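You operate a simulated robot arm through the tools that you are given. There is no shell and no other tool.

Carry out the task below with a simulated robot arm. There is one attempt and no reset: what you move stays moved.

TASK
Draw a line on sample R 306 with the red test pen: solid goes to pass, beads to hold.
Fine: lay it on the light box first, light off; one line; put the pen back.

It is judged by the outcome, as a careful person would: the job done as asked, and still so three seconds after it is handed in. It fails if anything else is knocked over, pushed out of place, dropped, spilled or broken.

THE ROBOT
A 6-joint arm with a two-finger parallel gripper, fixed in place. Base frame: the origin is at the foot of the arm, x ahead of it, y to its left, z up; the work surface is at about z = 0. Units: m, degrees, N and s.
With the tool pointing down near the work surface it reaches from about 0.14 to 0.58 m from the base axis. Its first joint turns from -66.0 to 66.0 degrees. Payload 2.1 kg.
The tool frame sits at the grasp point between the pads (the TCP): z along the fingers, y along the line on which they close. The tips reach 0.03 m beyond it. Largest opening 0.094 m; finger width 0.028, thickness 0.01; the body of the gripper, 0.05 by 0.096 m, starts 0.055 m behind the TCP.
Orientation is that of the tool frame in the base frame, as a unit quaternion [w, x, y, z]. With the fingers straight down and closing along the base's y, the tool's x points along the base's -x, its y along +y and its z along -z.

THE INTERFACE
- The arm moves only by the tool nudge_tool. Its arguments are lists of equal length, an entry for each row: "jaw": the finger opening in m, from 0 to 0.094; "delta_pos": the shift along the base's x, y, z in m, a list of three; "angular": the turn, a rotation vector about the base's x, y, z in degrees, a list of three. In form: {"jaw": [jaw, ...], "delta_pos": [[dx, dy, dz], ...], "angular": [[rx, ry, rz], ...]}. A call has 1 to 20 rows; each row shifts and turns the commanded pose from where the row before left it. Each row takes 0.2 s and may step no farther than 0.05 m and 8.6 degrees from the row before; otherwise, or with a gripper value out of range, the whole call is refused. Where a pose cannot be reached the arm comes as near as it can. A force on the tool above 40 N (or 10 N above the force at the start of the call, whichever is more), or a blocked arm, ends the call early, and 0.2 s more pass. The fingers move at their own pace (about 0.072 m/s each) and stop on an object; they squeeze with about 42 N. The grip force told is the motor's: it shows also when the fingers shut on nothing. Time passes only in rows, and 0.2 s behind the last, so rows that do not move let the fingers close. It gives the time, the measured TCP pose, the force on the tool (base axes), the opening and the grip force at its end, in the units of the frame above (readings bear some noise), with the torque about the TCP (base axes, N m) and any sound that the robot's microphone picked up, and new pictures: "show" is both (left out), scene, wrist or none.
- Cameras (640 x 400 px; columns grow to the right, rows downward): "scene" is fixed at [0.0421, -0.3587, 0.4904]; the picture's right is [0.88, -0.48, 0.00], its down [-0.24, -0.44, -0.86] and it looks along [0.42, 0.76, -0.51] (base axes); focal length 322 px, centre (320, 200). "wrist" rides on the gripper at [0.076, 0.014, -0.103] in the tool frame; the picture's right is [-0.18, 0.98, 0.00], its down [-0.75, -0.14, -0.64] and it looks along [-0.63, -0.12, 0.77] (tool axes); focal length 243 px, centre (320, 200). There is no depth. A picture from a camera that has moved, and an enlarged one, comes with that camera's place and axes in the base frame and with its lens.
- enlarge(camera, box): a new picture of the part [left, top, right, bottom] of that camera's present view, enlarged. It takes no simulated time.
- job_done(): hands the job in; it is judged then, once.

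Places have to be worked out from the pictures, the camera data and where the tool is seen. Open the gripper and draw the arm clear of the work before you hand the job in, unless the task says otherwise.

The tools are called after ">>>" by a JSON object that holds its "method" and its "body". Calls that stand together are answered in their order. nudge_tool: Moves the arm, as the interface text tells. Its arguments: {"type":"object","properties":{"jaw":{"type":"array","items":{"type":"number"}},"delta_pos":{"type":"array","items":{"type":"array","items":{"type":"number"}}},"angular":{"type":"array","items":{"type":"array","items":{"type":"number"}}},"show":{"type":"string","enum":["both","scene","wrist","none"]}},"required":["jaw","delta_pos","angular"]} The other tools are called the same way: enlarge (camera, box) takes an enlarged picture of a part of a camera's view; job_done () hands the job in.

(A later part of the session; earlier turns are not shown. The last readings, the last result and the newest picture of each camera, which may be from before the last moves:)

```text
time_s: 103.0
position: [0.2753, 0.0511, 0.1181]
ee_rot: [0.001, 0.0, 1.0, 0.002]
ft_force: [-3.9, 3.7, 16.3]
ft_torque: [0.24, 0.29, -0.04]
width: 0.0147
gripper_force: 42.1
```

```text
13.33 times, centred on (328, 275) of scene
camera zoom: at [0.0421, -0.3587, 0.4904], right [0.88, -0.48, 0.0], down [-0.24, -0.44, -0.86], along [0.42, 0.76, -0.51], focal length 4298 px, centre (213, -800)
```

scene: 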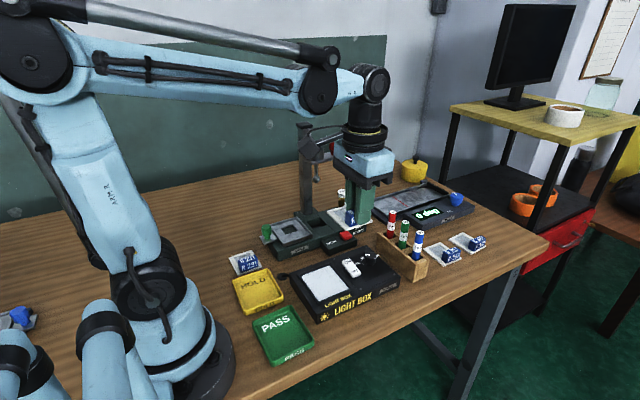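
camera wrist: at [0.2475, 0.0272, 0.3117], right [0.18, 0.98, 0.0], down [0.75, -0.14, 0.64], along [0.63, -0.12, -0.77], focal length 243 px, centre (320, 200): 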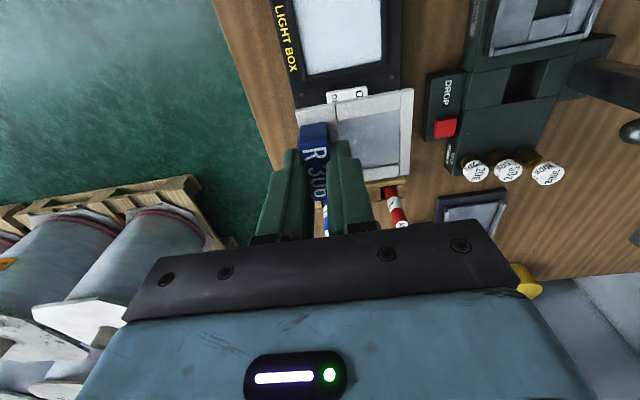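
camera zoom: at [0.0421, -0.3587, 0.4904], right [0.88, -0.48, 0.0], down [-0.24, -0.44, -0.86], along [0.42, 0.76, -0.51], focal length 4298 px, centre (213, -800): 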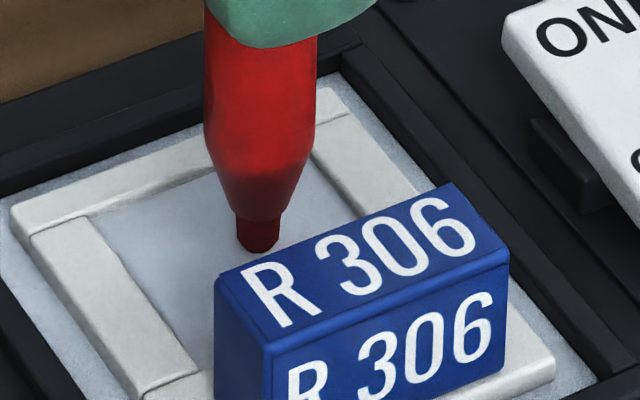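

In contact (16 N). Completing the stroke with no extra feed.

>>> {"method": "nudge_tool", "body": {"jaw": [0, 0, 0, 0, 0], "delta_pos": [[0.0029, -0.0028, 0], [0.0029, -0.0028, 0], [0.0029, -0.0028, -2e-05], [0.0029, -0.0028, -2e-05], [0.0028, -0.0027, -2e-05]], "angular": [[0, 0, 0], [0, 0, 0], [0, 0, 0], [0, 0, 0], [0, 0, 0]], "show": "none"}}

>>> {"method": "nudge_tool", "body": {"jaw": [0, 0, 0, 0, 0], "delta_pos": [[0, 0, 0.01], [0, 0, 0.03], [0.01, 0.045, 0.01], [0, 0, 0], [0, 0, 0]], "angular": [[0, 0, 0], [0, 0, 0], [0, 0, 0], [0, 0, 0], [0, 0, 0]]}}

>>> {"method": "enlarge", "body": {"camera": "scene", "box": [308, 260, 348, 290]}}

>>> {"method": "enlarge", "body": {"camera": "wrist", "box": [230, 20, 350, 120]}}

```text
time_s: 104.2
position: [0.2906, 0.0369, 0.1178]
ee_rot: [0.002, 0.001, 1.0, -0.001]
ft_force: [0.4, 1.1, 0.1]
ft_torque: [0.0, -0.02, 0.02]
width: 0.0148
gripper_force: 42.1
```

```text
time_s: 105.4
position: [0.2967, 0.0823, 0.1655]
ee_rot: [0.002, -0.001, 1.0, 0.0]
ft_force: [-1.4, -0.2, 0.3]
ft_torque: [0.02, 0.02, -0.03]
width: 0.0147
gripper_force: 41.8
camera wrist: at [0.2196, 0.0954, 0.2677], right [0.18, 0.98, 0.0], down [0.75, -0.14, 0.64], along [0.63, -0.12, -0.77], focal length 243 px, centre (320, 200)
```

scene: 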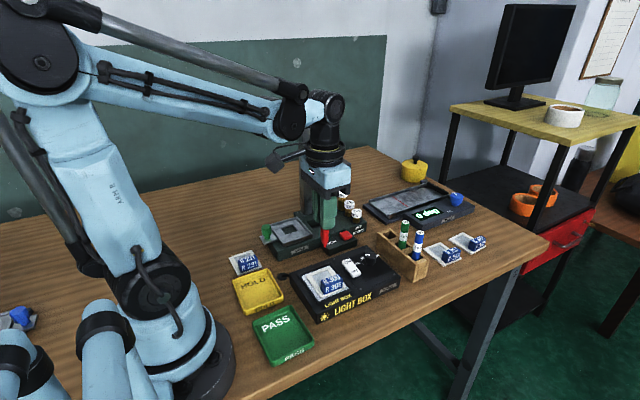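
wrist: 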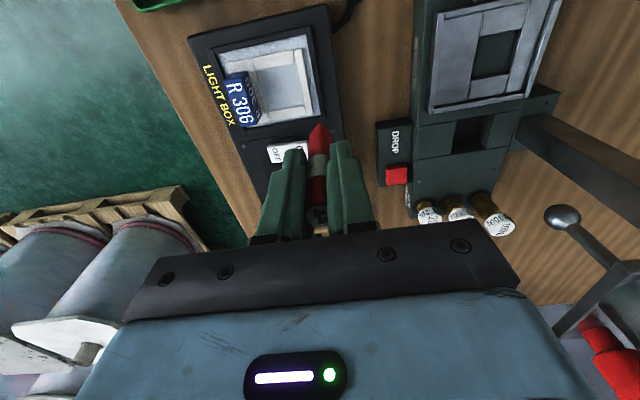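

```text
13.33 times, centred on (328, 275) of scene
camera zoom: at [0.0421, -0.3587, 0.4904], right [0.88, -0.48, 0.0], down [-0.24, -0.44, -0.86], along [0.42, 0.76, -0.51], focal length 4298 px, centre (213, -800)
```

zoom: 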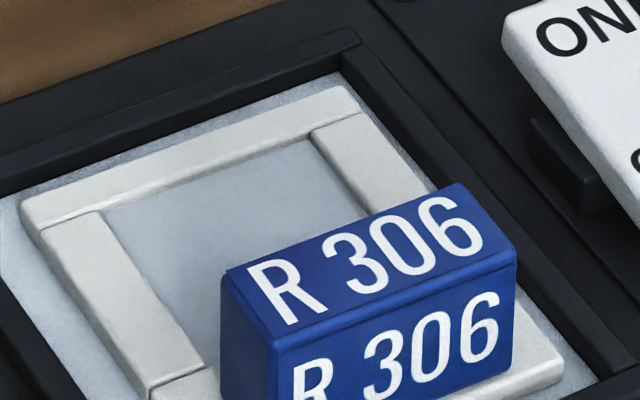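

```text
4.00 times, centred on (290, 70) of wrist
camera zoom: at [0.2196, 0.0954, 0.2677], right [0.18, 0.98, 0.0], down [0.75, -0.14, 0.64], along [0.63, -0.12, -0.77], focal length 970 px, centre (440, 720)
```

zoom: 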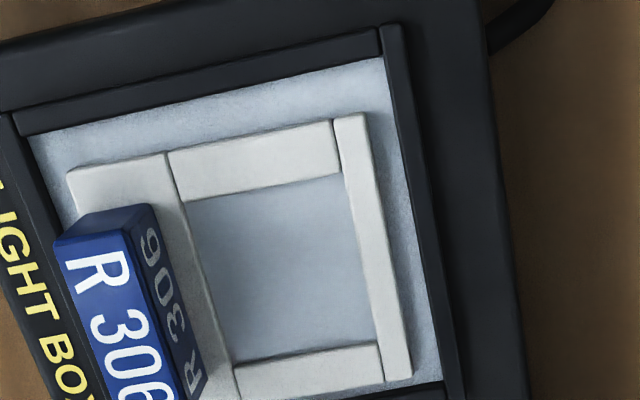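

The film again shows nothing after a full-contact stroke. The fluid may be colourless and only readable with backlight. Either way, the pen goes back first. I'll move over its slot.

>>> {"method": "nudge_tool", "body": {"jaw": [0, 0, 0, 0, 0, 0, 0, 0, 0], "delta_pos": [[0, 0, 0.0316], [0.0425, 0.0026, 0], [0.0425, 0, 0], [0.0425, 0, 0], [0.0426, 0, 0], [0, 0, -0.03], [0, 0, -0.02], [0, 0, 0], [0, 0, 0]], "angular": [[0, 0, 0], [0, 0, 0], [0, 0, 0], [0, 0, 0], [0, 0, 0], [0, 0, 0], [0, 0, 0], [0, 0, 0], [0, 0, 0]], "show": "none"}}

>>> {"method": "enlarge", "body": {"camera": "wrist", "box": [260, 80, 380, 170]}}

>>> {"method": "enlarge", "body": {"camera": "scene", "box": [308, 260, 348, 290]}}

>>> {"method": "enlarge", "body": {"camera": "scene", "box": [360, 180, 440, 260]}}

```text
time_s: 107.4
position: [0.4712, 0.085, 0.151]
ee_rot: [0.001, 0.0, 1.0, 0.001]
ft_force: [0.7, 0.7, -0.3]
ft_torque: [0.01, 0.0, -0.01]
width: 0.0147
gripper_force: 41.8
```

```text
4.44 times, centred on (320, 125) of wrist
camera zoom: at [0.3937, 0.0982, 0.2506], right [0.18, 0.98, 0.0], down [0.75, -0.14, 0.64], along [0.63, -0.12, -0.77], focal length 1078 px, centre (320, 533)
```

zoom: 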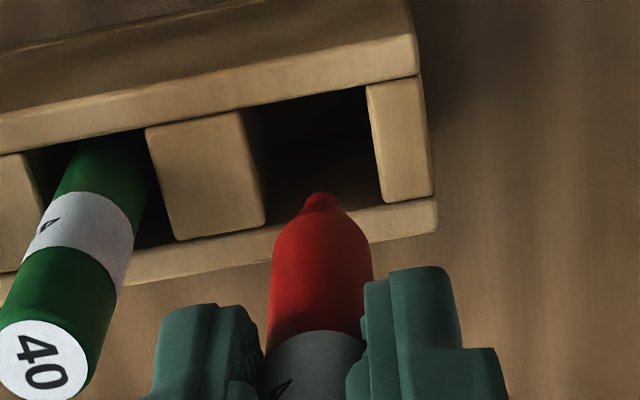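

```text
13.33 times, centred on (328, 275) of scene
camera zoom: at [0.0421, -0.3587, 0.4904], right [0.88, -0.48, 0.0], down [-0.24, -0.44, -0.86], along [0.42, 0.76, -0.51], focal length 4298 px, centre (213, -800)
```

zoom: 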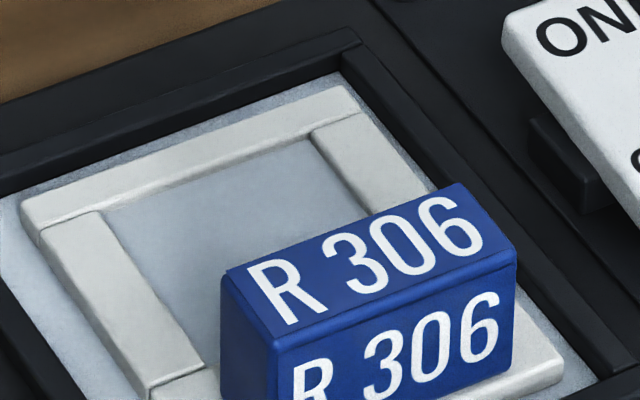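

```text
5.00 times, centred on (400, 220) of scene
camera zoom: at [0.0421, -0.3587, 0.4904], right [0.88, -0.48, 0.0], down [-0.24, -0.44, -0.86], along [0.42, 0.76, -0.51], focal length 1612 px, centre (-80, 100)
```

zoom: 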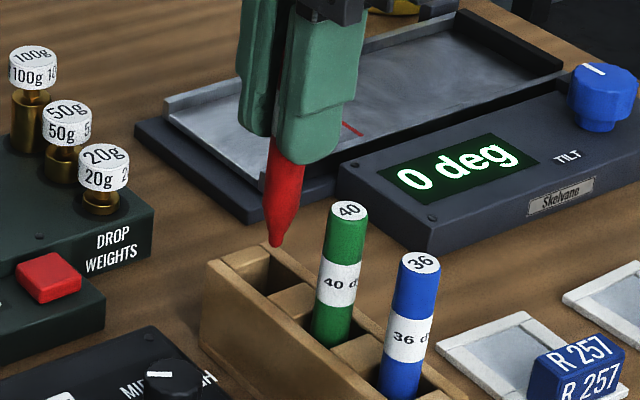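

Aligned with the slot within 1–2 mm. Inserting the pen, releasing and rising.

>>> {"method": "nudge_tool", "body": {"jaw": [0, 0, 0, 0, 0, 0, 0], "delta_pos": [[0, -0.001, -0.012], [0, 0, -0.012], [0, 0, -0.012], [0, 0, -0.012], [0, 0, -0.008], [0, 0, -0.0015], [0, 0, 0]], "angular": [[0, 0, 0], [0, 0, 0], [0, 0, 0], [0, 0, 0], [0, 0, 0], [0, 0, 0], [0, 0, 0]], "show": "none"}}

>>> {"method": "nudge_tool", "body": {"jaw": [0.01, 0.02, 0.034, 0.034, 0.034, 0.034, 0.034, 0.034], "delta_pos": [[0, 0, 0], [0, 0, 0], [0, 0, 0], [0, 0, 0], [0, 0, 0.02], [0, 0, 0.03], [0, 0, 0.04], [0, 0, 0]], "angular": [[0, 0, 0], [0, 0, 0], [0, 0, 0], [0, 0, 0], [0, 0, 0], [0, 0, 0], [0, 0, 0], [0, 0, 0]]}}

>>> {"method": "enlarge", "body": {"camera": "scene", "box": [360, 180, 440, 260]}}

```text
time_s: 109.0
position: [0.4715, 0.0826, 0.0924]
ee_rot: [0.0, 0.0, 1.0, 0.0]
ft_force: [-1.6, 0.1, -0.8]
ft_torque: [0.01, 0.09, -0.01]
width: 0.0145
gripper_force: 41.8
```

```text
time_s: 110.8
position: [0.4708, 0.0828, 0.1827]
ee_rot: [0.002, 0.0, 1.0, 0.0]
ft_force: [0.1, 0.4, -0.2]
ft_torque: [0.04, 0.0, 0.01]
width: 0.0339
gripper_force: 0.1
camera wrist: at [0.3949, 0.0955, 0.2842], right [0.18, 0.98, 0.0], down [0.75, -0.14, 0.64], along [0.63, -0.12, -0.77], focal length 243 px, centre (320, 200)
```

scene: 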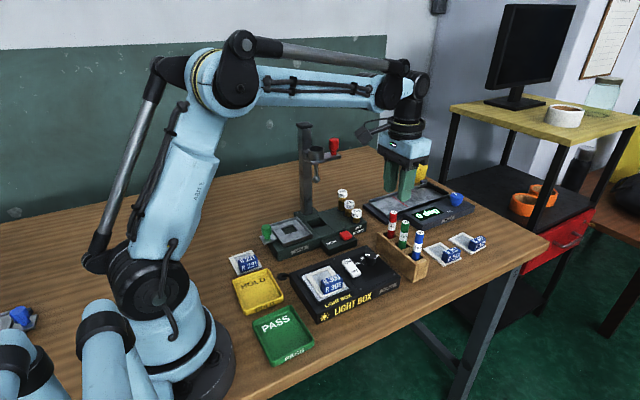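
wrist: 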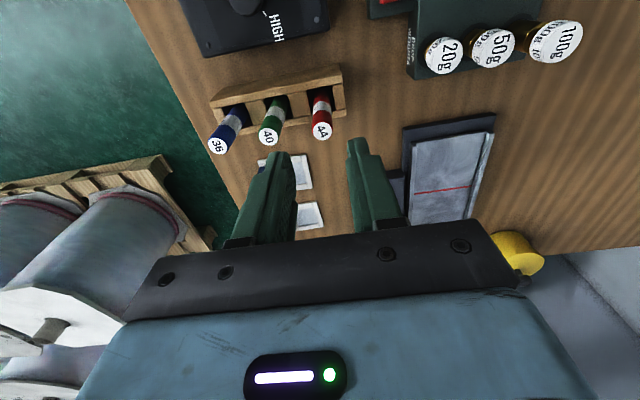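

```text
5.00 times, centred on (400, 220) of scene
camera zoom: at [0.0421, -0.3587, 0.4904], right [0.88, -0.48, 0.0], down [-0.24, -0.44, -0.86], along [0.42, 0.76, -0.51], focal length 1612 px, centre (-80, 100)
```

zoom: 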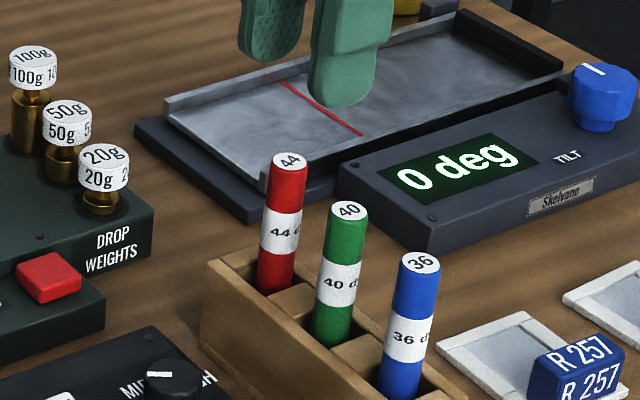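

The pen is back and upright. The sample was laid and the line drawn with the light off, as requested. The result still has to be read and can't be seen unlit, so I'll use the light box briefly for reading and switch it off again straight after. Moving closed fingers over the rocker's ON end.

>>> {"method": "nudge_tool", "body": {"jaw": [0.034, 0.02, 0.0, 0.0, 0.0, 0.0, 0.0, 0.0, 0.0], "delta_pos": [[0, 0, 0.015], [-0.045, -0.01, 0], [-0.045, -0.01, 0], [-0.0459, -0.0101, 0], [0, 0, -0.04], [0, 0, -0.04], [0, 0, -0.03], [0, 0, 0], [0, 0, 0]], "angular": [[0, 0, 0], [0, 0, 0], [0, 0, 0], [0, 0, 0], [0, 0, 0], [0, 0, 0], [0, 0, 0], [0, 0, 0], [0, 0, 0]], "show": "none"}}

>>> {"method": "enlarge", "body": {"camera": "scene", "box": [320, 225, 400, 295]}}

>>> {"method": "enlarge", "body": {"camera": "wrist", "box": [260, 70, 380, 200]}}

```text
time_s: 112.8
position: [0.3355, 0.0514, 0.0838]
ee_rot: [0.002, 0.001, 1.0, -0.001]
ft_force: [-0.3, -0.1, 0.0]
ft_torque: [-0.01, -0.02, 0.01]
width: 0.0
gripper_force: 32.9
```

```text
5.71 times, centred on (360, 260) of scene
camera zoom: at [0.0421, -0.3587, 0.4904], right [0.88, -0.48, 0.0], down [-0.24, -0.44, -0.86], along [0.42, 0.76, -0.51], focal length 1842 px, centre (91, -143)
```

zoom: 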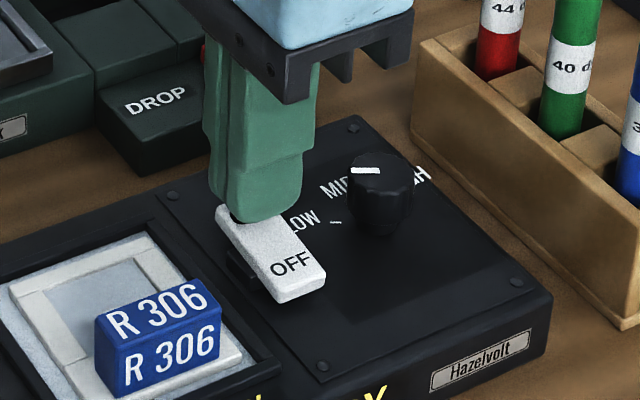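

```text
3.08 times, centred on (320, 135) of wrist
camera zoom: at [0.2589, 0.0643, 0.1855], right [0.18, 0.98, 0.0], down [0.75, -0.14, 0.64], along [0.63, -0.12, -0.77], focal length 746 px, centre (320, 400)
```

zoom: 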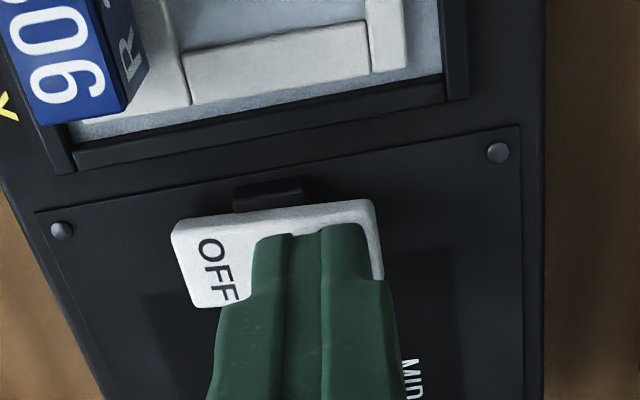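

Fingers are above the rocker toward its ON half. I'll shift 3 mm toward the ON end and press down gently.

>>> {"method": "nudge_tool", "body": {"jaw": [0, 0, 0, 0, 0], "delta_pos": [[0, 0.003, 0], [0, 0, -0.005], [0, 0, -0.003], [0, 0, -0.002], [0, 0, 0]], "angular": [[0, 0, 0], [0, 0, 0], [0, 0, 0], [0, 0, 0], [0, 0, 0]], "show": "none"}}

>>> {"method": "enlarge", "body": {"camera": "scene", "box": [320, 225, 400, 295]}}

```text
time_s: 114.0
position: [0.334, 0.0559, 0.076]
ee_rot: [0.001, 0.0, 1.0, 0.0]
ft_force: [0.4, 0.3, -1.2]
ft_torque: [0.0, 0.01, 0.0]
width: 0.0002
gripper_force: 32.6
```

```text
5.71 times, centred on (360, 260) of scene
camera zoom: at [0.0421, -0.3587, 0.4904], right [0.88, -0.48, 0.0], down [-0.24, -0.44, -0.86], along [0.42, 0.76, -0.51], focal length 1842 px, centre (91, -143)
```

zoom: 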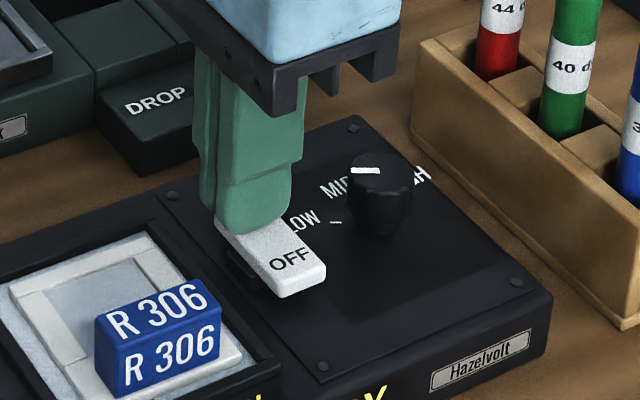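

No contact yet; continuing down in small steps.

>>> {"method": "nudge_tool", "body": {"jaw": [0, 0, 0], "delta_pos": [[0, 0, -0.001], [0, 0, -0.001], [0, 0, 0]], "angular": [[0, 0, 0], [0, 0, 0], [0, 0, 0]], "show": "none"}}

>>> {"method": "nudge_tool", "body": {"jaw": [0, 0, 0], "delta_pos": [[0, 0, -0.001], [0, 0, -0.001], [0, 0, 0]], "angular": [[0, 0, 0], [0, 0, 0], [0, 0, 0]], "show": "none"}}

>>> {"method": "enlarge", "body": {"camera": "scene", "box": [320, 225, 400, 295]}}

```text
time_s: 114.8
position: [0.3351, 0.0554, 0.0744]
ee_rot: [0.001, -0.001, 1.0, 0.0]
ft_force: [-5.5, 3.8, 30.2]
ft_torque: [-0.15, 0.11, -0.05]
width: 0.0
gripper_force: 33.3
```

```text
time_s: 115.1
position: [0.336, 0.0565, 0.0756]
ee_rot: [0.0, 0.0, 1.0, 0.0]
ft_force: [-0.4, 0.4, 17.5]
ft_torque: [-0.15, 0.04, -0.02]
width: 0.0
gripper_force: 33.2
stopped in row 1: the force on the tool passed its limit at 46 N (the readings are from after the stop); the commanded pose is now the measured one
```

```text
5.71 times, centred on (360, 260) of scene
camera zoom: at [0.0421, -0.3587, 0.4904], right [0.88, -0.48, 0.0], down [-0.24, -0.44, -0.86], along [0.42, 0.76, -0.51], focal length 1842 px, centre (91, -143)
```

zoom: 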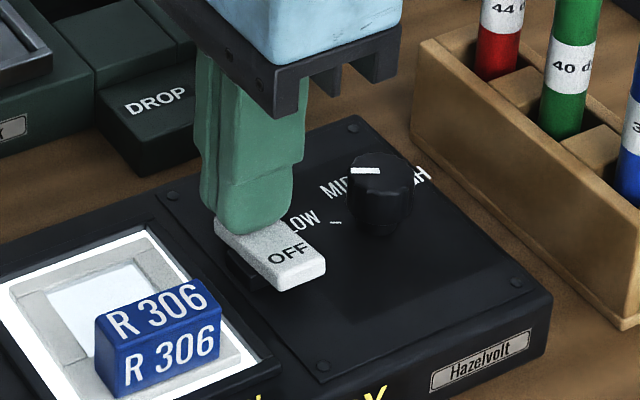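

The light is clearly on now (bright pane), which confirms it was off during drawing. I'll rise and look at the film against the backlight.

>>> {"method": "nudge_tool", "body": {"jaw": [0, 0, 0, 0, 0], "delta_pos": [[0, 0, 0.005], [0, 0, 0.03], [-0.02, 0.02, 0.03], [-0.03, 0.02, 0.02], [0, 0, 0]], "angular": [[0, 0, 0], [0, 0, 0], [0, 0, 0], [0, 0, 0], [0, 0, 0]]}}

>>> {"method": "enlarge", "body": {"camera": "scene", "box": [308, 260, 348, 290]}}

>>> {"method": "enlarge", "body": {"camera": "wrist", "box": [220, 30, 340, 130]}}

```text
time_s: 116.3
position: [0.2838, 0.0944, 0.1596]
ee_rot: [0.001, 0.001, 1.0, 0.0]
ft_force: [0.2, -0.7, -0.1]
ft_torque: [-0.02, 0.0, 0.01]
width: 0.0
gripper_force: 32.9
camera wrist: at [0.2075, 0.107, 0.2614], right [0.19, 0.98, 0.0], down [0.75, -0.14, 0.64], along [0.63, -0.12, -0.77], focal length 243 px, centre (320, 200)
```

scene: 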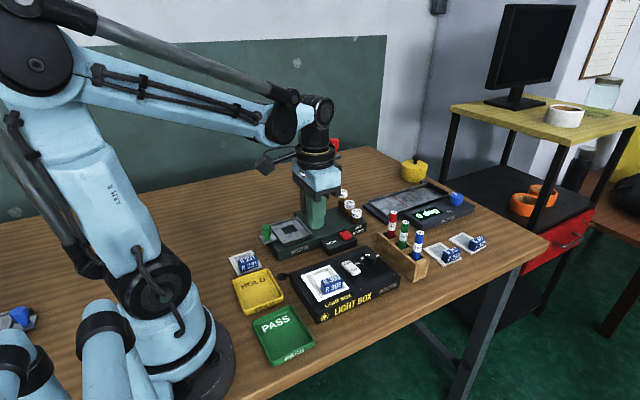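
wrist: 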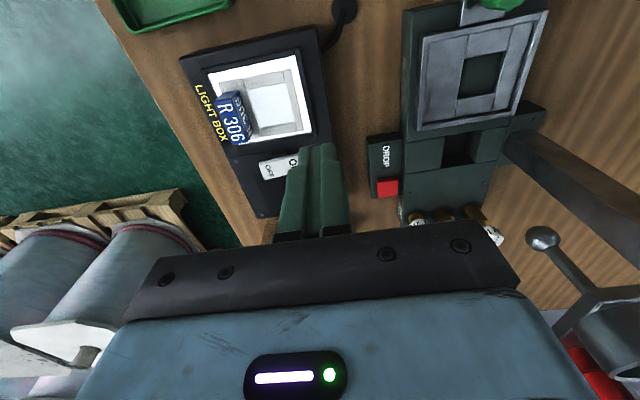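

```text
13.33 times, centred on (328, 275) of scene
camera zoom: at [0.0421, -0.3587, 0.4904], right [0.88, -0.48, 0.0], down [-0.24, -0.44, -0.86], along [0.42, 0.76, -0.51], focal length 4298 px, centre (213, -800)
```

zoom: 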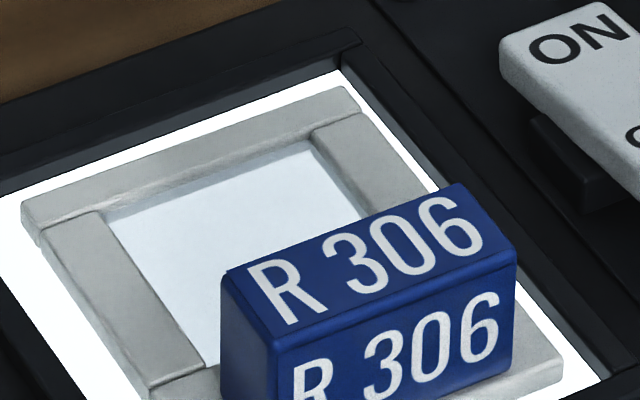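

```text
4.00 times, centred on (280, 80) of wrist
camera zoom: at [0.2075, 0.107, 0.2614], right [0.19, 0.98, 0.0], down [0.75, -0.14, 0.64], along [0.63, -0.12, -0.77], focal length 970 px, centre (480, 680)
```

zoom: 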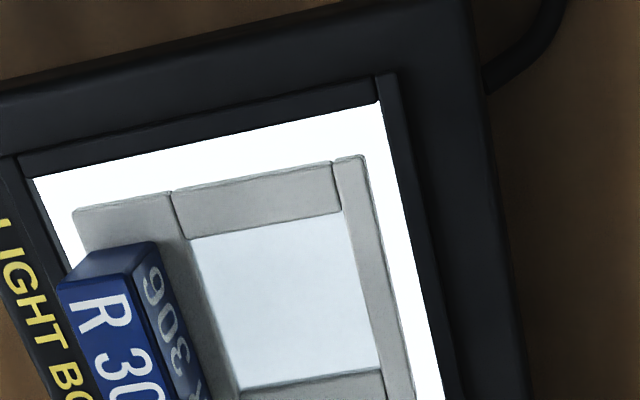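

Even backlit the film is completely clean, so no fluid has been deposited at all and there's no line on it yet. First I'll switch the light back off by pressing the OFF end.

>>> {"method": "nudge_tool", "body": {"jaw": [0, 0, 0, 0, 0, 0, 0], "delta_pos": [[0.025, -0.035, 0], [0.0255, -0.035, 0], [0, 0, -0.04], [0, 0, -0.03], [0, 0, -0.008], [0, 0, 0], [0, 0, 0]], "angular": [[0, 0, 0], [0, 0, 0], [0, 0, 0], [0, 0, 0], [0, 0, 0], [0, 0, 0], [0, 0, 0]], "show": "none"}}

>>> {"method": "enlarge", "body": {"camera": "scene", "box": [320, 225, 400, 295]}}

>>> {"method": "enlarge", "body": {"camera": "wrist", "box": [260, 70, 380, 200]}}

```text
time_s: 117.9
position: [0.3358, 0.0256, 0.0822]
ee_rot: [0.001, 0.0, 1.0, 0.0]
ft_force: [0.1, 0.3, -0.1]
ft_torque: [0.01, 0.02, -0.01]
width: 0.0001
gripper_force: 33.1
```

```text
5.71 times, centred on (360, 260) of scene
camera zoom: at [0.0421, -0.3587, 0.4904], right [0.88, -0.48, 0.0], down [-0.24, -0.44, -0.86], along [0.42, 0.76, -0.51], focal length 1842 px, centre (91, -143)
```

zoom: 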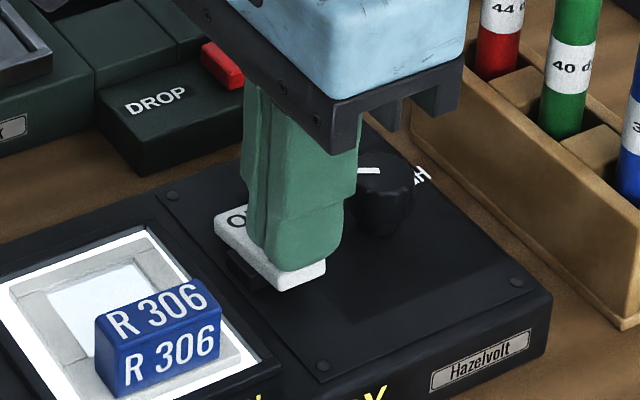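

```text
3.08 times, centred on (320, 135) of wrist
camera zoom: at [0.2587, 0.0393, 0.1837], right [0.18, 0.98, 0.0], down [0.75, -0.14, 0.64], along [0.63, -0.12, -0.77], focal length 746 px, centre (320, 400)
```

zoom: 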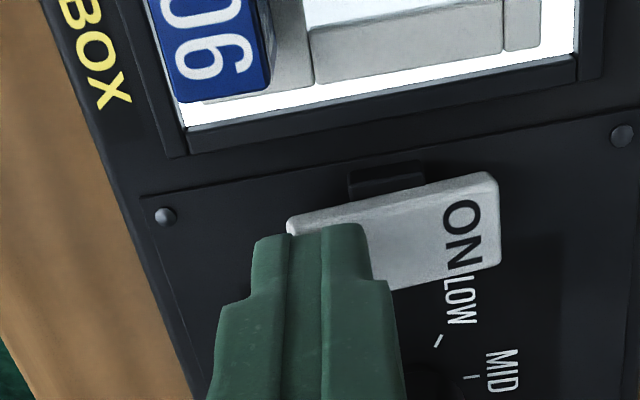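

Fingers are over the OFF end. Pressing it down.

>>> {"method": "nudge_tool", "body": {"jaw": [0, 0, 0, 0], "delta_pos": [[0, -0.001, -0.003], [0, 0, -0.002], [0, 0, -0.001], [0, 0, 0]], "angular": [[0, 0, 0], [0, 0, 0], [0, 0, 0], [0, 0, 0]], "show": "none"}}

>>> {"method": "enlarge", "body": {"camera": "scene", "box": [300, 225, 400, 295]}}

```text
time_s: 118.9
position: [0.3364, 0.0267, 0.0761]
ee_rot: [0.0, 0.001, 1.0, -0.001]
ft_force: [-0.6, 0.1, 0.3]
ft_torque: [0.02, -0.01, -0.02]
width: 0.0
gripper_force: 33.1
```

```text
5.71 times, centred on (350, 260) of scene
camera zoom: at [0.0421, -0.3587, 0.4904], right [0.88, -0.48, 0.0], down [-0.24, -0.44, -0.86], along [0.42, 0.76, -0.51], focal length 1842 px, centre (149, -143)
```

zoom: 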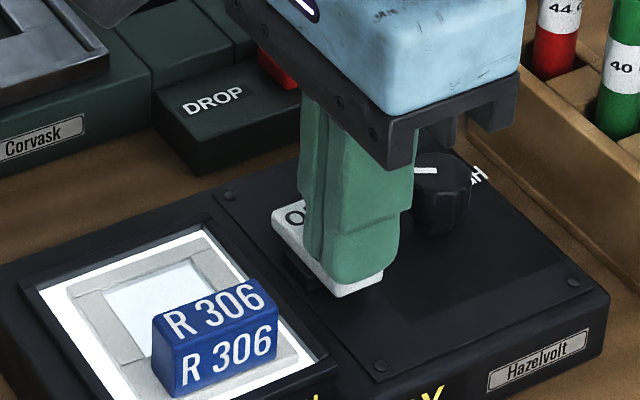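

>>> {"method": "nudge_tool", "body": {"jaw": [0, 0, 0], "delta_pos": [[0, 0, -0.001], [0, 0, -0.001], [0, 0, 0]], "angular": [[0, 0, 0], [0, 0, 0], [0, 0, 0]], "show": "none"}}

>>> {"method": "enlarge", "body": {"camera": "scene", "box": [300, 225, 400, 295]}}

```text
time_s: 119.7
position: [0.3358, 0.0266, 0.0748]
ee_rot: [0.001, 0.0, 1.0, 0.001]
ft_force: [-5.0, 3.6, 32.9]
ft_torque: [0.43, 0.15, 0.06]
width: 0.0
gripper_force: 33.7
```

```text
5.71 times, centred on (350, 260) of scene
camera zoom: at [0.042, -0.3587, 0.4904], right [0.88, -0.48, 0.0], down [-0.24, -0.44, -0.86], along [0.42, 0.76, -0.51], focal length 1842 px, centre (149, -143)
```

zoom: 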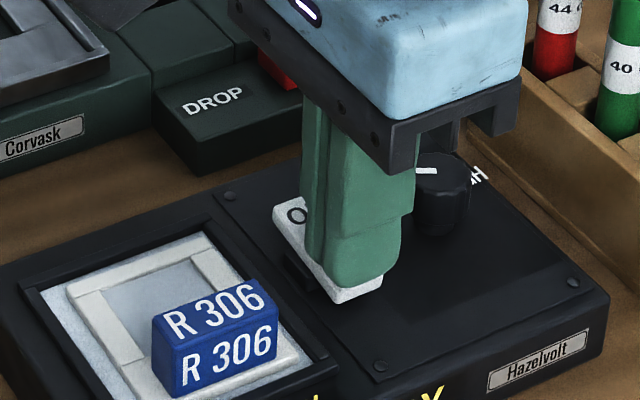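

The light is off again. I'll retreat and fetch the pen for another try. The earlier strokes were very slow, so this one will be a brisk, light stroke as a person would make.

>>> {"method": "nudge_tool", "body": {"jaw": [0, 0, 0, 0.034, 0.034, 0.034, 0.034, 0.034, 0.034, 0.034, 0.034], "delta_pos": [[0, 0, 0.015], [0, 0, 0.05], [0, 0, 0.05], [0.034, 0.0149, 0], [0.034, 0.0149, 0], [0.034, 0.0149, 0], [0.034, 0.0148, 0], [0, 0, -0.02], [0, 0, -0.015], [0, 0, 0], [0, 0, 0]], "angular": [[0, 0, 0], [0, 0, 0], [0, 0, 0], [0, 0, 0], [0, 0, 0], [0, 0, 0], [0, 0, 0], [0, 0, 0], [0, 0, 0], [0, 0, 0], [0, 0, 0]], "show": "none"}}

>>> {"method": "enlarge", "body": {"camera": "wrist", "box": [230, 80, 410, 200]}}

>>> {"method": "enlarge", "body": {"camera": "scene", "box": [300, 240, 380, 300]}}

```text
time_s: 122.1
position: [0.4737, 0.0843, 0.1561]
ee_rot: [0.001, 0.0, 1.0, 0.0]
ft_force: [0.2, -0.4, 0.2]
ft_torque: [-0.06, 0.0, 0.0]
width: 0.0339
gripper_force: 0.0
```

```text
3.33 times, centred on (320, 140) of wrist
camera zoom: at [0.3961, 0.0975, 0.257], right [0.18, 0.98, 0.0], down [0.75, -0.14, 0.64], along [0.63, -0.12, -0.77], focal length 809 px, centre (320, 400)
```

zoom: 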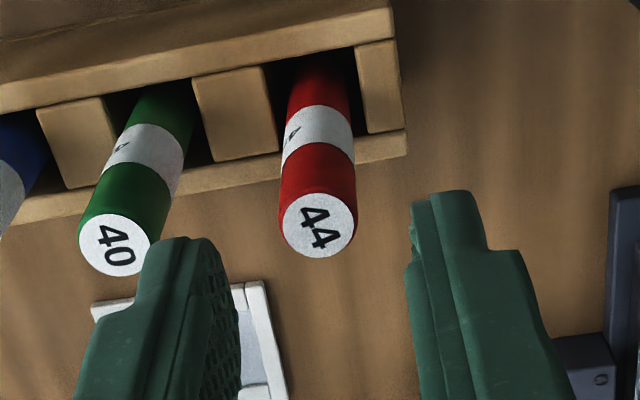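

```text
6.67 times, centred on (340, 270) of scene
camera zoom: at [0.0421, -0.3587, 0.4904], right [0.88, -0.48, 0.0], down [-0.24, -0.44, -0.86], along [0.42, 0.76, -0.51], focal length 2149 px, centre (187, -267)
```

zoom: 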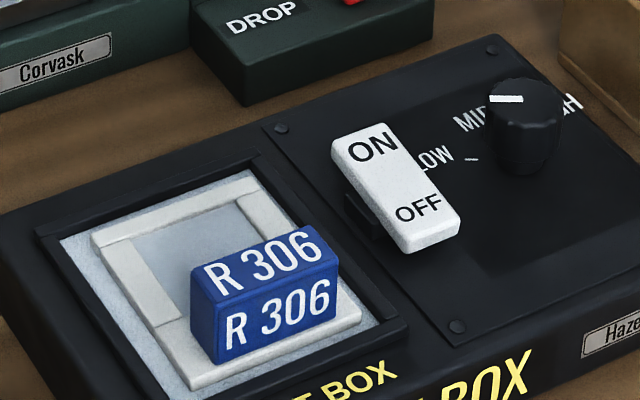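

Rocker is OFF, pane unlit, and the pen is right under the tool. Descending and gripping.

>>> {"method": "nudge_tool", "body": {"jaw": [0.034, 0.034, 0.034, 0.034, 0.02, 0.01, 0.0, 0.0, 0.0], "delta_pos": [[0, 0, -0.02], [0, 0, -0.025], [0, 0, -0.018], [0, 0, 0], [0, 0, 0], [0, 0, 0], [0, 0, 0], [0, 0, 0], [0, 0, 0]], "angular": [[0, 0, 0], [0, 0, 0], [0, 0, 0], [0, 0, 0], [0, 0, 0], [0, 0, 0], [0, 0, 0], [0, 0, 0], [0, 0, 0]], "show": "none"}}

>>> {"method": "nudge_tool", "body": {"jaw": [0, 0, 0, 0, 0, 0, 0, 0, 0, 0, 0, 0, 0], "delta_pos": [[0, 0, 0.01], [0, 0, 0.03], [0, 0, 0.035], [0, 0, 0.035], [-0.041, -0.0046, 0], [-0.041, -0.0046, 0], [-0.041, -0.0046, 0], [-0.041, -0.0046, 0], [-0.041, -0.0046, 0], [0, 0, -0.035], [0, 0, -0.03], [0, 0, 0], [0, 0, 0]], "angular": [[0, 0, 0], [0, 0, 0], [0, 0, 0], [0, 0, 0], [0, 0, 0], [0, 0, 0], [0, 0, 0], [0, 0, 0], [0, 0, 0], [0, 0, 0], [0, 0, 0], [0, 0, 0], [0, 0, 0]], "show": "none"}}

>>> {"method": "enlarge", "body": {"camera": "wrist", "box": [250, 70, 380, 170]}}

>>> {"method": "enlarge", "body": {"camera": "scene", "box": [300, 240, 360, 300]}}

```text
time_s: 124.1
position: [0.4721, 0.0836, 0.09]
ee_rot: [0.001, 0.0, 1.0, 0.0]
ft_force: [0.5, -0.6, -0.1]
ft_torque: [-0.04, -0.04, 0.01]
width: 0.0147
gripper_force: 41.9
```

```text
time_s: 126.9
position: [0.2671, 0.0612, 0.1381]
ee_rot: [0.0, -0.001, 1.0, 0.0]
ft_force: [0.0, 1.0, 0.4]
ft_torque: [-0.01, -0.02, -0.01]
width: 0.0144
gripper_force: 42.3
```

```text
4.00 times, centred on (315, 120) of wrist
camera zoom: at [0.1898, 0.0748, 0.2395], right [0.18, 0.98, 0.0], down [0.75, -0.14, 0.64], along [0.63, -0.12, -0.77], focal length 970 px, centre (340, 520)
```

zoom: 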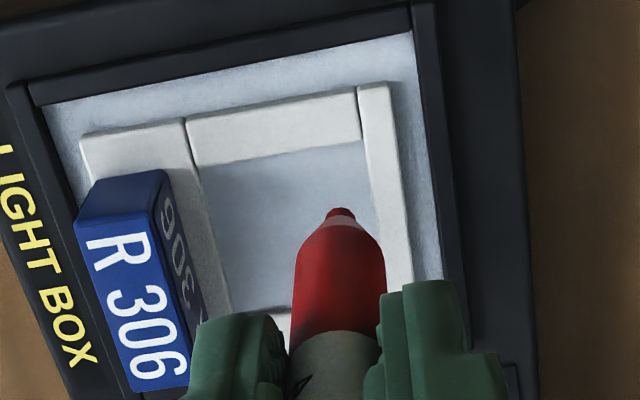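

```text
6.67 times, centred on (330, 270) of scene
camera zoom: at [0.0421, -0.3587, 0.4904], right [0.88, -0.48, 0.0], down [-0.24, -0.44, -0.86], along [0.42, 0.76, -0.51], focal length 2149 px, centre (253, -267)
```

zoom: 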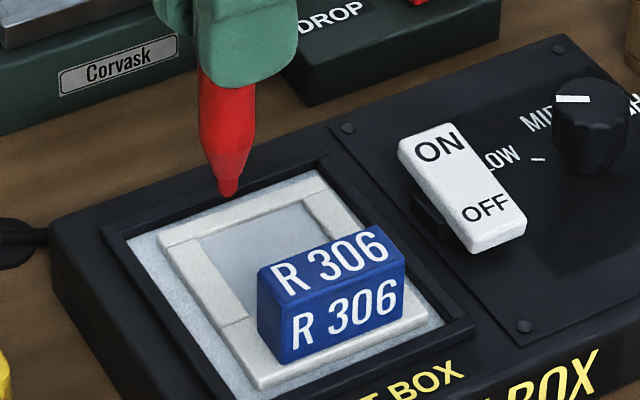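

Pen is over the window. I'll centre it in x, lower close, and then probe for contact.

>>> {"method": "nudge_tool", "body": {"jaw": [0, 0, 0, 0, 0], "delta_pos": [[0.011, 0.002, 0], [0, 0, -0.01], [0, 0, -0.004], [0, 0, -0.001], [0, 0, 0]], "angular": [[0, 0, 0], [0, 0, 0], [0, 0, 0], [0, 0, 0], [0, 0, 0]], "show": "none"}}

>>> {"method": "nudge_tool", "body": {"jaw": [0, 0, 0], "delta_pos": [[0, 0, -0.0005], [0, 0, -0.0004], [0, 0, 0]], "angular": [[0, 0, 0], [0, 0, 0], [0, 0, 0]], "show": "none"}}

>>> {"method": "enlarge", "body": {"camera": "wrist", "box": [270, 80, 370, 150]}}

>>> {"method": "enlarge", "body": {"camera": "scene", "box": [308, 260, 348, 290]}}

```text
time_s: 128.1
position: [0.2763, 0.0641, 0.1206]
ee_rot: [0.001, 0.0, 1.0, 0.0]
ft_force: [0.5, 0.1, 0.1]
ft_torque: [0.03, -0.01, 0.02]
width: 0.0147
gripper_force: 42.3
```

```text
time_s: 128.9
position: [0.2772, 0.0624, 0.1201]
ee_rot: [0.0, 0.0, 1.0, -0.001]
ft_force: [-0.3, -0.3, -0.8]
ft_torque: [-0.02, 0.0, -0.01]
width: 0.0148
gripper_force: 42.4
```

```text
5.71 times, centred on (320, 115) of wrist
camera zoom: at [0.2001, 0.0767, 0.2213], right [0.18, 0.98, 0.0], down [0.75, -0.14, 0.64], along [0.63, -0.12, -0.77], focal length 1386 px, centre (320, 686)
```

zoom: 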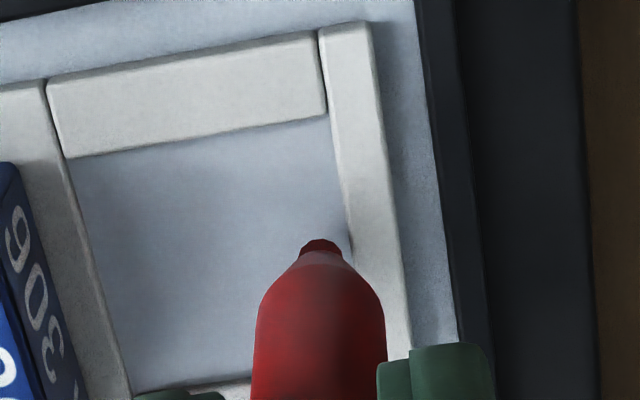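

```text
13.33 times, centred on (328, 275) of scene
camera zoom: at [0.0421, -0.3587, 0.4904], right [0.88, -0.48, 0.0], down [-0.24, -0.44, -0.86], along [0.42, 0.76, -0.51], focal length 4298 px, centre (213, -800)
```

zoom: 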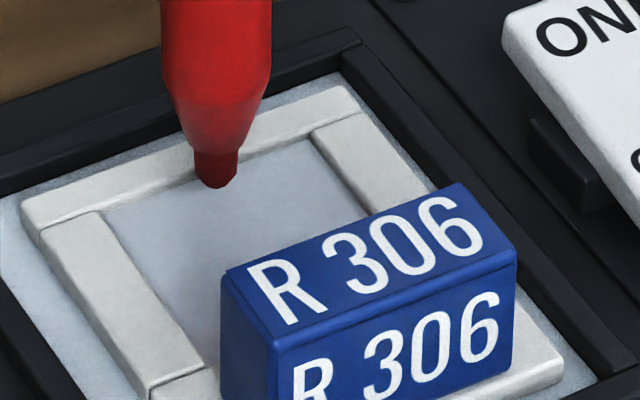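

Position is good. Probing for contact.

>>> {"method": "nudge_tool", "body": {"jaw": [0, 0, 0], "delta_pos": [[0, 0, -0.0004], [0, 0, -0.0003], [0, 0, 0]], "angular": [[0, 0, 0], [0, 0, 0], [0, 0, 0]], "show": "none"}}

>>> {"method": "nudge_tool", "body": {"jaw": [0, 0], "delta_pos": [[0, 0, -0.0004], [0, 0, 0]], "angular": [[0, 0, 0], [0, 0, 0]], "show": "none"}}

```text
time_s: 129.7
position: [0.277, 0.0634, 0.1192]
ee_rot: [0.001, 0.0, 1.0, 0.001]
ft_force: [-0.2, -0.9, 0.0]
ft_torque: [0.02, -0.02, 0.02]
width: 0.0146
gripper_force: 41.8
```

```text
time_s: 130.3
position: [0.2765, 0.0641, 0.1195]
ee_rot: [0.002, 0.0, 1.0, 0.0]
ft_force: [0.0, 0.4, 1.0]
ft_torque: [0.0, 0.0, -0.03]
width: 0.0144
gripper_force: 42.5
```

>>> {"method": "nudge_tool", "body": {"jaw": [0, 0], "delta_pos": [[0, 0, -0.0002], [0, 0, 0]], "angular": [[0, 0, 0], [0, 0, 0]], "show": "none"}}

```text
time_s: 130.9
position: [0.2784, 0.065, 0.1183]
ee_rot: [0.0, 0.0, 1.0, 0.0]
ft_force: [-0.6, -0.7, -0.5]
ft_torque: [-0.01, 0.0, -0.02]
width: 0.0143
gripper_force: 42.0
```

>>> {"method": "nudge_tool", "body": {"jaw": [0, 0], "delta_pos": [[0, 0, -0.0003], [0, 0, 0]], "angular": [[0, 0, 0], [0, 0, 0]], "show": "none"}}

>>> {"method": "nudge_tool", "body": {"jaw": [0, 0], "delta_pos": [[0, 0, -0.0002], [0, 0, 0]], "angular": [[0, 0, 0], [0, 0, 0]], "show": "none"}}

```text
time_s: 131.5
position: [0.278, 0.0633, 0.1181]
ee_rot: [0.001, 0.001, 1.0, 0.0]
ft_force: [-0.4, 0.4, -0.1]
ft_torque: [0.03, -0.01, -0.02]
width: 0.0145
gripper_force: 42.3
```

```text
time_s: 132.1
position: [0.2778, 0.0637, 0.1173]
ee_rot: [0.001, -0.001, 1.0, 0.0]
ft_force: [-0.2, 0.4, -0.2]
ft_torque: [-0.01, 0.0, 0.0]
width: 0.0144
gripper_force: 42.1
```

>>> {"method": "nudge_tool", "body": {"jaw": [0, 0], "delta_pos": [[0, 0, -0.0003], [0, 0, 0]], "angular": [[0, 0, 0], [0, 0, 0]], "show": "none"}}

>>> {"method": "nudge_tool", "body": {"jaw": [0, 0], "delta_pos": [[0, 0, -0.0002], [0, 0, 0]], "angular": [[0, 0, 0], [0, 0, 0]], "show": "none"}}

```text
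time_s: 132.7
position: [0.2781, 0.0635, 0.118]
ee_rot: [0.0, 0.001, 1.0, 0.0]
ft_force: [0.0, 0.0, 0.0]
ft_torque: [-0.04, 0.01, 0.02]
width: 0.0147
gripper_force: 41.7
```

```text
time_s: 133.3
position: [0.2779, 0.0635, 0.1167]
ee_rot: [0.001, 0.0, 1.0, 0.0]
ft_force: [0.2, 0.9, -0.3]
ft_torque: [-0.02, 0.02, -0.02]
width: 0.0145
gripper_force: 41.8
```

>>> {"method": "nudge_tool", "body": {"jaw": [0, 0], "delta_pos": [[0, 0, -0.0003], [0, 0, 0]], "angular": [[0, 0, 0], [0, 0, 0]], "show": "none"}}

>>> {"method": "nudge_tool", "body": {"jaw": [0, 0], "delta_pos": [[0, 0, -0.0002], [0, 0, 0]], "angular": [[0, 0, 0], [0, 0, 0]], "show": "none"}}

```text
time_s: 133.9
position: [0.2786, 0.064, 0.1179]
ee_rot: [0.002, 0.0, 1.0, 0.0]
ft_force: [0.1, -0.2, 0.4]
ft_torque: [0.0, 0.0, 0.02]
width: 0.0146
gripper_force: 42.6
```

```text
time_s: 134.5
position: [0.2781, 0.0632, 0.1165]
ee_rot: [0.001, 0.0, 1.0, 0.0]
ft_force: [-0.4, 0.1, -0.1]
ft_torque: [0.02, -0.01, -0.01]
width: 0.0145
gripper_force: 41.9
```

>>> {"method": "nudge_tool", "body": {"jaw": [0, 0], "delta_pos": [[0, 0, -0.0003], [0, 0, 0]], "angular": [[0, 0, 0], [0, 0, 0]], "show": "none"}}

>>> {"method": "nudge_tool", "body": {"jaw": [0, 0], "delta_pos": [[0, 0, -0.0002], [0, 0, 0]], "angular": [[0, 0, 0], [0, 0, 0]], "show": "none"}}

>>> {"method": "enlarge", "body": {"camera": "scene", "box": [310, 258, 340, 281]}}

```text
time_s: 135.1
position: [0.2787, 0.0641, 0.1169]
ee_rot: [0.001, 0.0, 1.0, 0.0]
ft_force: [-0.7, 0.1, -0.5]
ft_torque: [0.0, -0.01, -0.01]
width: 0.0145
gripper_force: 42.3
```

```text
time_s: 135.7
position: [0.2775, 0.0639, 0.1177]
ee_rot: [0.001, 0.0, 1.0, -0.001]
ft_force: [-0.3, -0.3, -0.7]
ft_torque: [-0.01, -0.02, 0.02]
width: 0.0147
gripper_force: 42.2
```

```text
16.00 times, centred on (325, 270) of scene
camera zoom: at [0.0421, -0.3587, 0.4904], right [0.88, -0.48, 0.0], down [-0.24, -0.44, -0.86], along [0.42, 0.76, -0.51], focal length 5158 px, centre (240, -912)
```

zoom: 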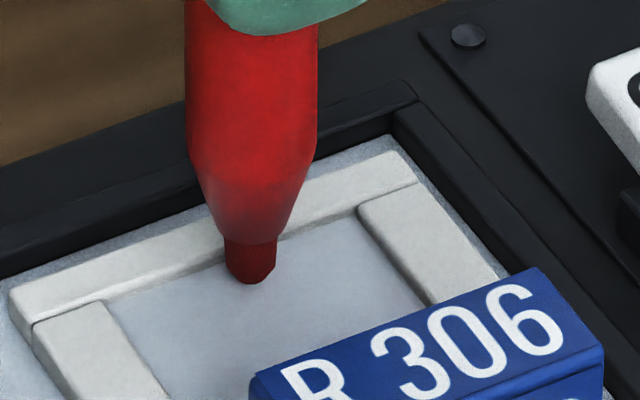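

>>> {"method": "nudge_tool", "body": {"jaw": [0, 0], "delta_pos": [[0, 0, -0.0003], [0, 0, 0]], "angular": [[0, 0, 0], [0, 0, 0]], "show": "none"}}

>>> {"method": "nudge_tool", "body": {"jaw": [0, 0], "delta_pos": [[0, 0, -0.0002], [0, 0, 0]], "angular": [[0, 0, 0], [0, 0, 0]], "show": "none"}}

```text
time_s: 136.3
position: [0.2784, 0.0635, 0.1181]
ee_rot: [0.001, 0.0, 1.0, 0.0]
ft_force: [0.4, 0.5, -1.0]
ft_torque: [-0.01, 0.0, 0.02]
width: 0.0146
gripper_force: 41.6
```

```text
time_s: 136.9
position: [0.2785, 0.0648, 0.117]
ee_rot: [0.001, 0.0, 1.0, 0.0]
ft_force: [0.2, 0.2, -0.7]
ft_torque: [-0.01, -0.01, 0.01]
width: 0.0147
gripper_force: 41.8
```

>>> {"method": "nudge_tool", "body": {"jaw": [0, 0], "delta_pos": [[0, 0, -0.0004], [0, 0, 0]], "angular": [[0, 0, 0], [0, 0, 0]], "show": "none"}}

>>> {"method": "nudge_tool", "body": {"jaw": [0, 0], "delta_pos": [[0, 0, -0.0003], [0, 0, 0]], "angular": [[0, 0, 0], [0, 0, 0]], "show": "none"}}

```text
time_s: 137.5
position: [0.2784, 0.0644, 0.1157]
ee_rot: [0.001, 0.001, 1.0, 0.0]
ft_force: [1.7, 0.3, 12.5]
ft_torque: [0.05, -0.09, -0.04]
width: 0.0147
gripper_force: 42.2
```

```text
time_s: 138.1
position: [0.2778, 0.0638, 0.1165]
ee_rot: [0.0, 0.0, 1.0, 0.001]
ft_force: [1.2, -1.3, 21.4]
ft_torque: [-0.11, -0.01, -0.03]
width: 0.0147
gripper_force: 42.0
```

Contact at about 12–21 N. I'll ease to a light touch, then in one call make a brisk 27 mm stroke and lift.

>>> {"method": "nudge_tool", "body": {"jaw": [0, 0, 0, 0, 0, 0, 0, 0], "delta_pos": [[0, 0, 0.0003], [0, -0.009, -0.0001], [0, -0.009, -0.0001], [0, -0.009, -0.0001], [0, 0, 0.01], [0, 0, 0.03], [0.01, 0.045, 0.01], [0, 0, 0]], "angular": [[0, 0, 0], [0, 0, 0], [0, 0, 0], [0, 0, 0], [0, 0, 0], [0, 0, 0], [0, 0, 0], [0, 0, 0]]}}

>>> {"method": "enlarge", "body": {"camera": "scene", "box": [308, 260, 348, 290]}}

>>> {"method": "enlarge", "body": {"camera": "wrist", "box": [230, 30, 350, 130]}}

```text
time_s: 139.0
position: [0.2774, 0.0456, 0.1162]
ee_rot: [0.001, 0.0, 1.0, 0.003]
ft_force: [-0.9, 2.3, 14.9]
ft_torque: [0.14, 0.07, -0.02]
width: 0.0146
gripper_force: 41.9
stopped in row 4: the force on the tool passed its limit at 44 N (the readings are from after the stop); the commanded pose is now the measured one
camera wrist: at [0.2017, 0.0582, 0.218], right [0.18, 0.98, 0.01], down [0.75, -0.14, 0.64], along [0.63, -0.11, -0.77], focal length 243 px, centre (320, 200)
```

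scene: 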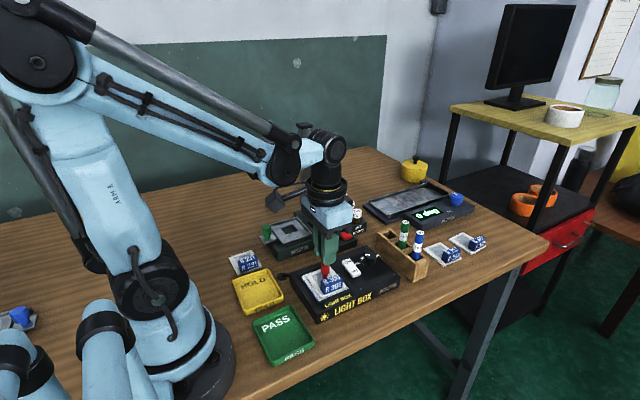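
wrist: 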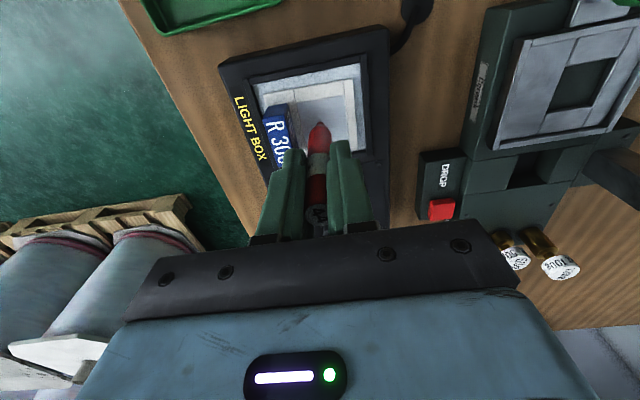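

```text
13.33 times, centred on (328, 275) of scene
camera zoom: at [0.0421, -0.3587, 0.4904], right [0.88, -0.48, 0.0], down [-0.24, -0.44, -0.86], along [0.42, 0.76, -0.51], focal length 4298 px, centre (213, -800)
```

zoom: 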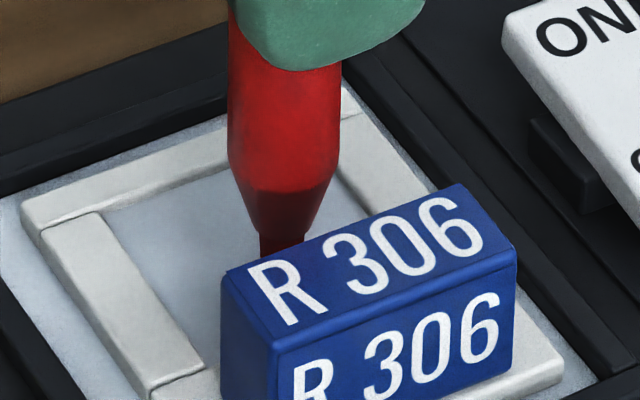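

```text
4.00 times, centred on (290, 80) of wrist
camera zoom: at [0.2017, 0.0582, 0.218], right [0.18, 0.98, 0.01], down [0.75, -0.14, 0.64], along [0.63, -0.11, -0.77], focal length 970 px, centre (440, 680)
```

zoom: 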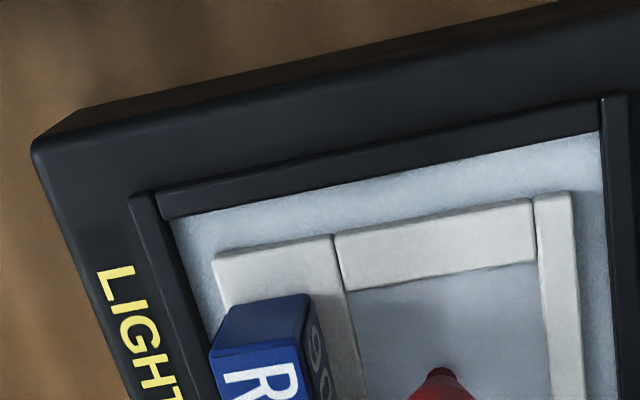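

The force limit tripped partway. I'll look at the film behind the nib before moving.

>>> {"method": "enlarge", "body": {"camera": "wrist", "box": [285, 80, 375, 155]}}

```text
5.33 times, centred on (330, 118) of wrist
camera zoom: at [0.2017, 0.0582, 0.218], right [0.18, 0.98, 0.01], down [0.75, -0.14, 0.64], along [0.63, -0.11, -0.77], focal length 1294 px, centre (267, 640)
```

zoom: 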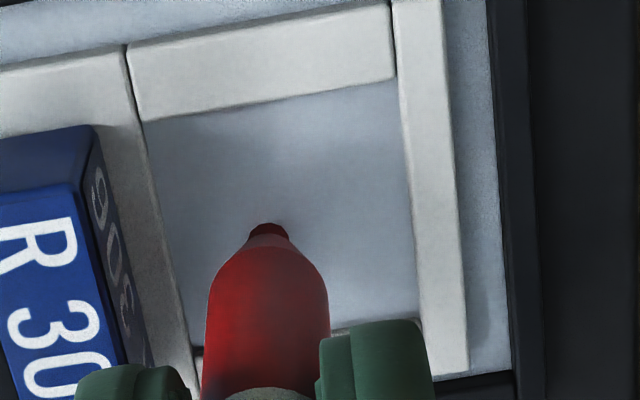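

Still no trace, and the force spiked during motion; at these stiff contact forces the pen may simply not write as it should. I'll lift slightly and try a softer grip so the pen can yield in the fingers and press only lightly.

>>> {"method": "nudge_tool", "body": {"jaw": [0, 0, 0.0142, 0.0142, 0.0142], "delta_pos": [[0, 0, 0.002], [0, 0, 0.001], [0, 0, 0], [0, 0, 0], [0, 0, 0]], "angular": [[0, 0, 0], [0, 0, 0], [0, 0, 0], [0, 0, 0], [0, 0, 0]], "show": "none"}}

>>> {"method": "enlarge", "body": {"camera": "scene", "box": [300, 250, 360, 295]}}

```text
time_s: 140.2
position: [0.2789, 0.0446, 0.1205]
ee_rot: [0.0, 0.0, 1.0, 0.002]
ft_force: [0.4, -0.1, 0.8]
ft_torque: [-0.02, -0.03, 0.0]
width: 0.0153
gripper_force: 12.5
```

```text
8.89 times, centred on (330, 272) of scene
camera zoom: at [0.0421, -0.3587, 0.4904], right [0.88, -0.48, 0.0], down [-0.24, -0.44, -0.86], along [0.42, 0.76, -0.51], focal length 2866 px, centre (231, -444)
```

zoom: 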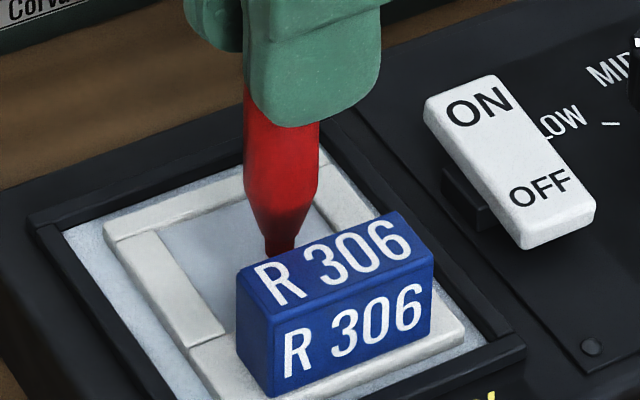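

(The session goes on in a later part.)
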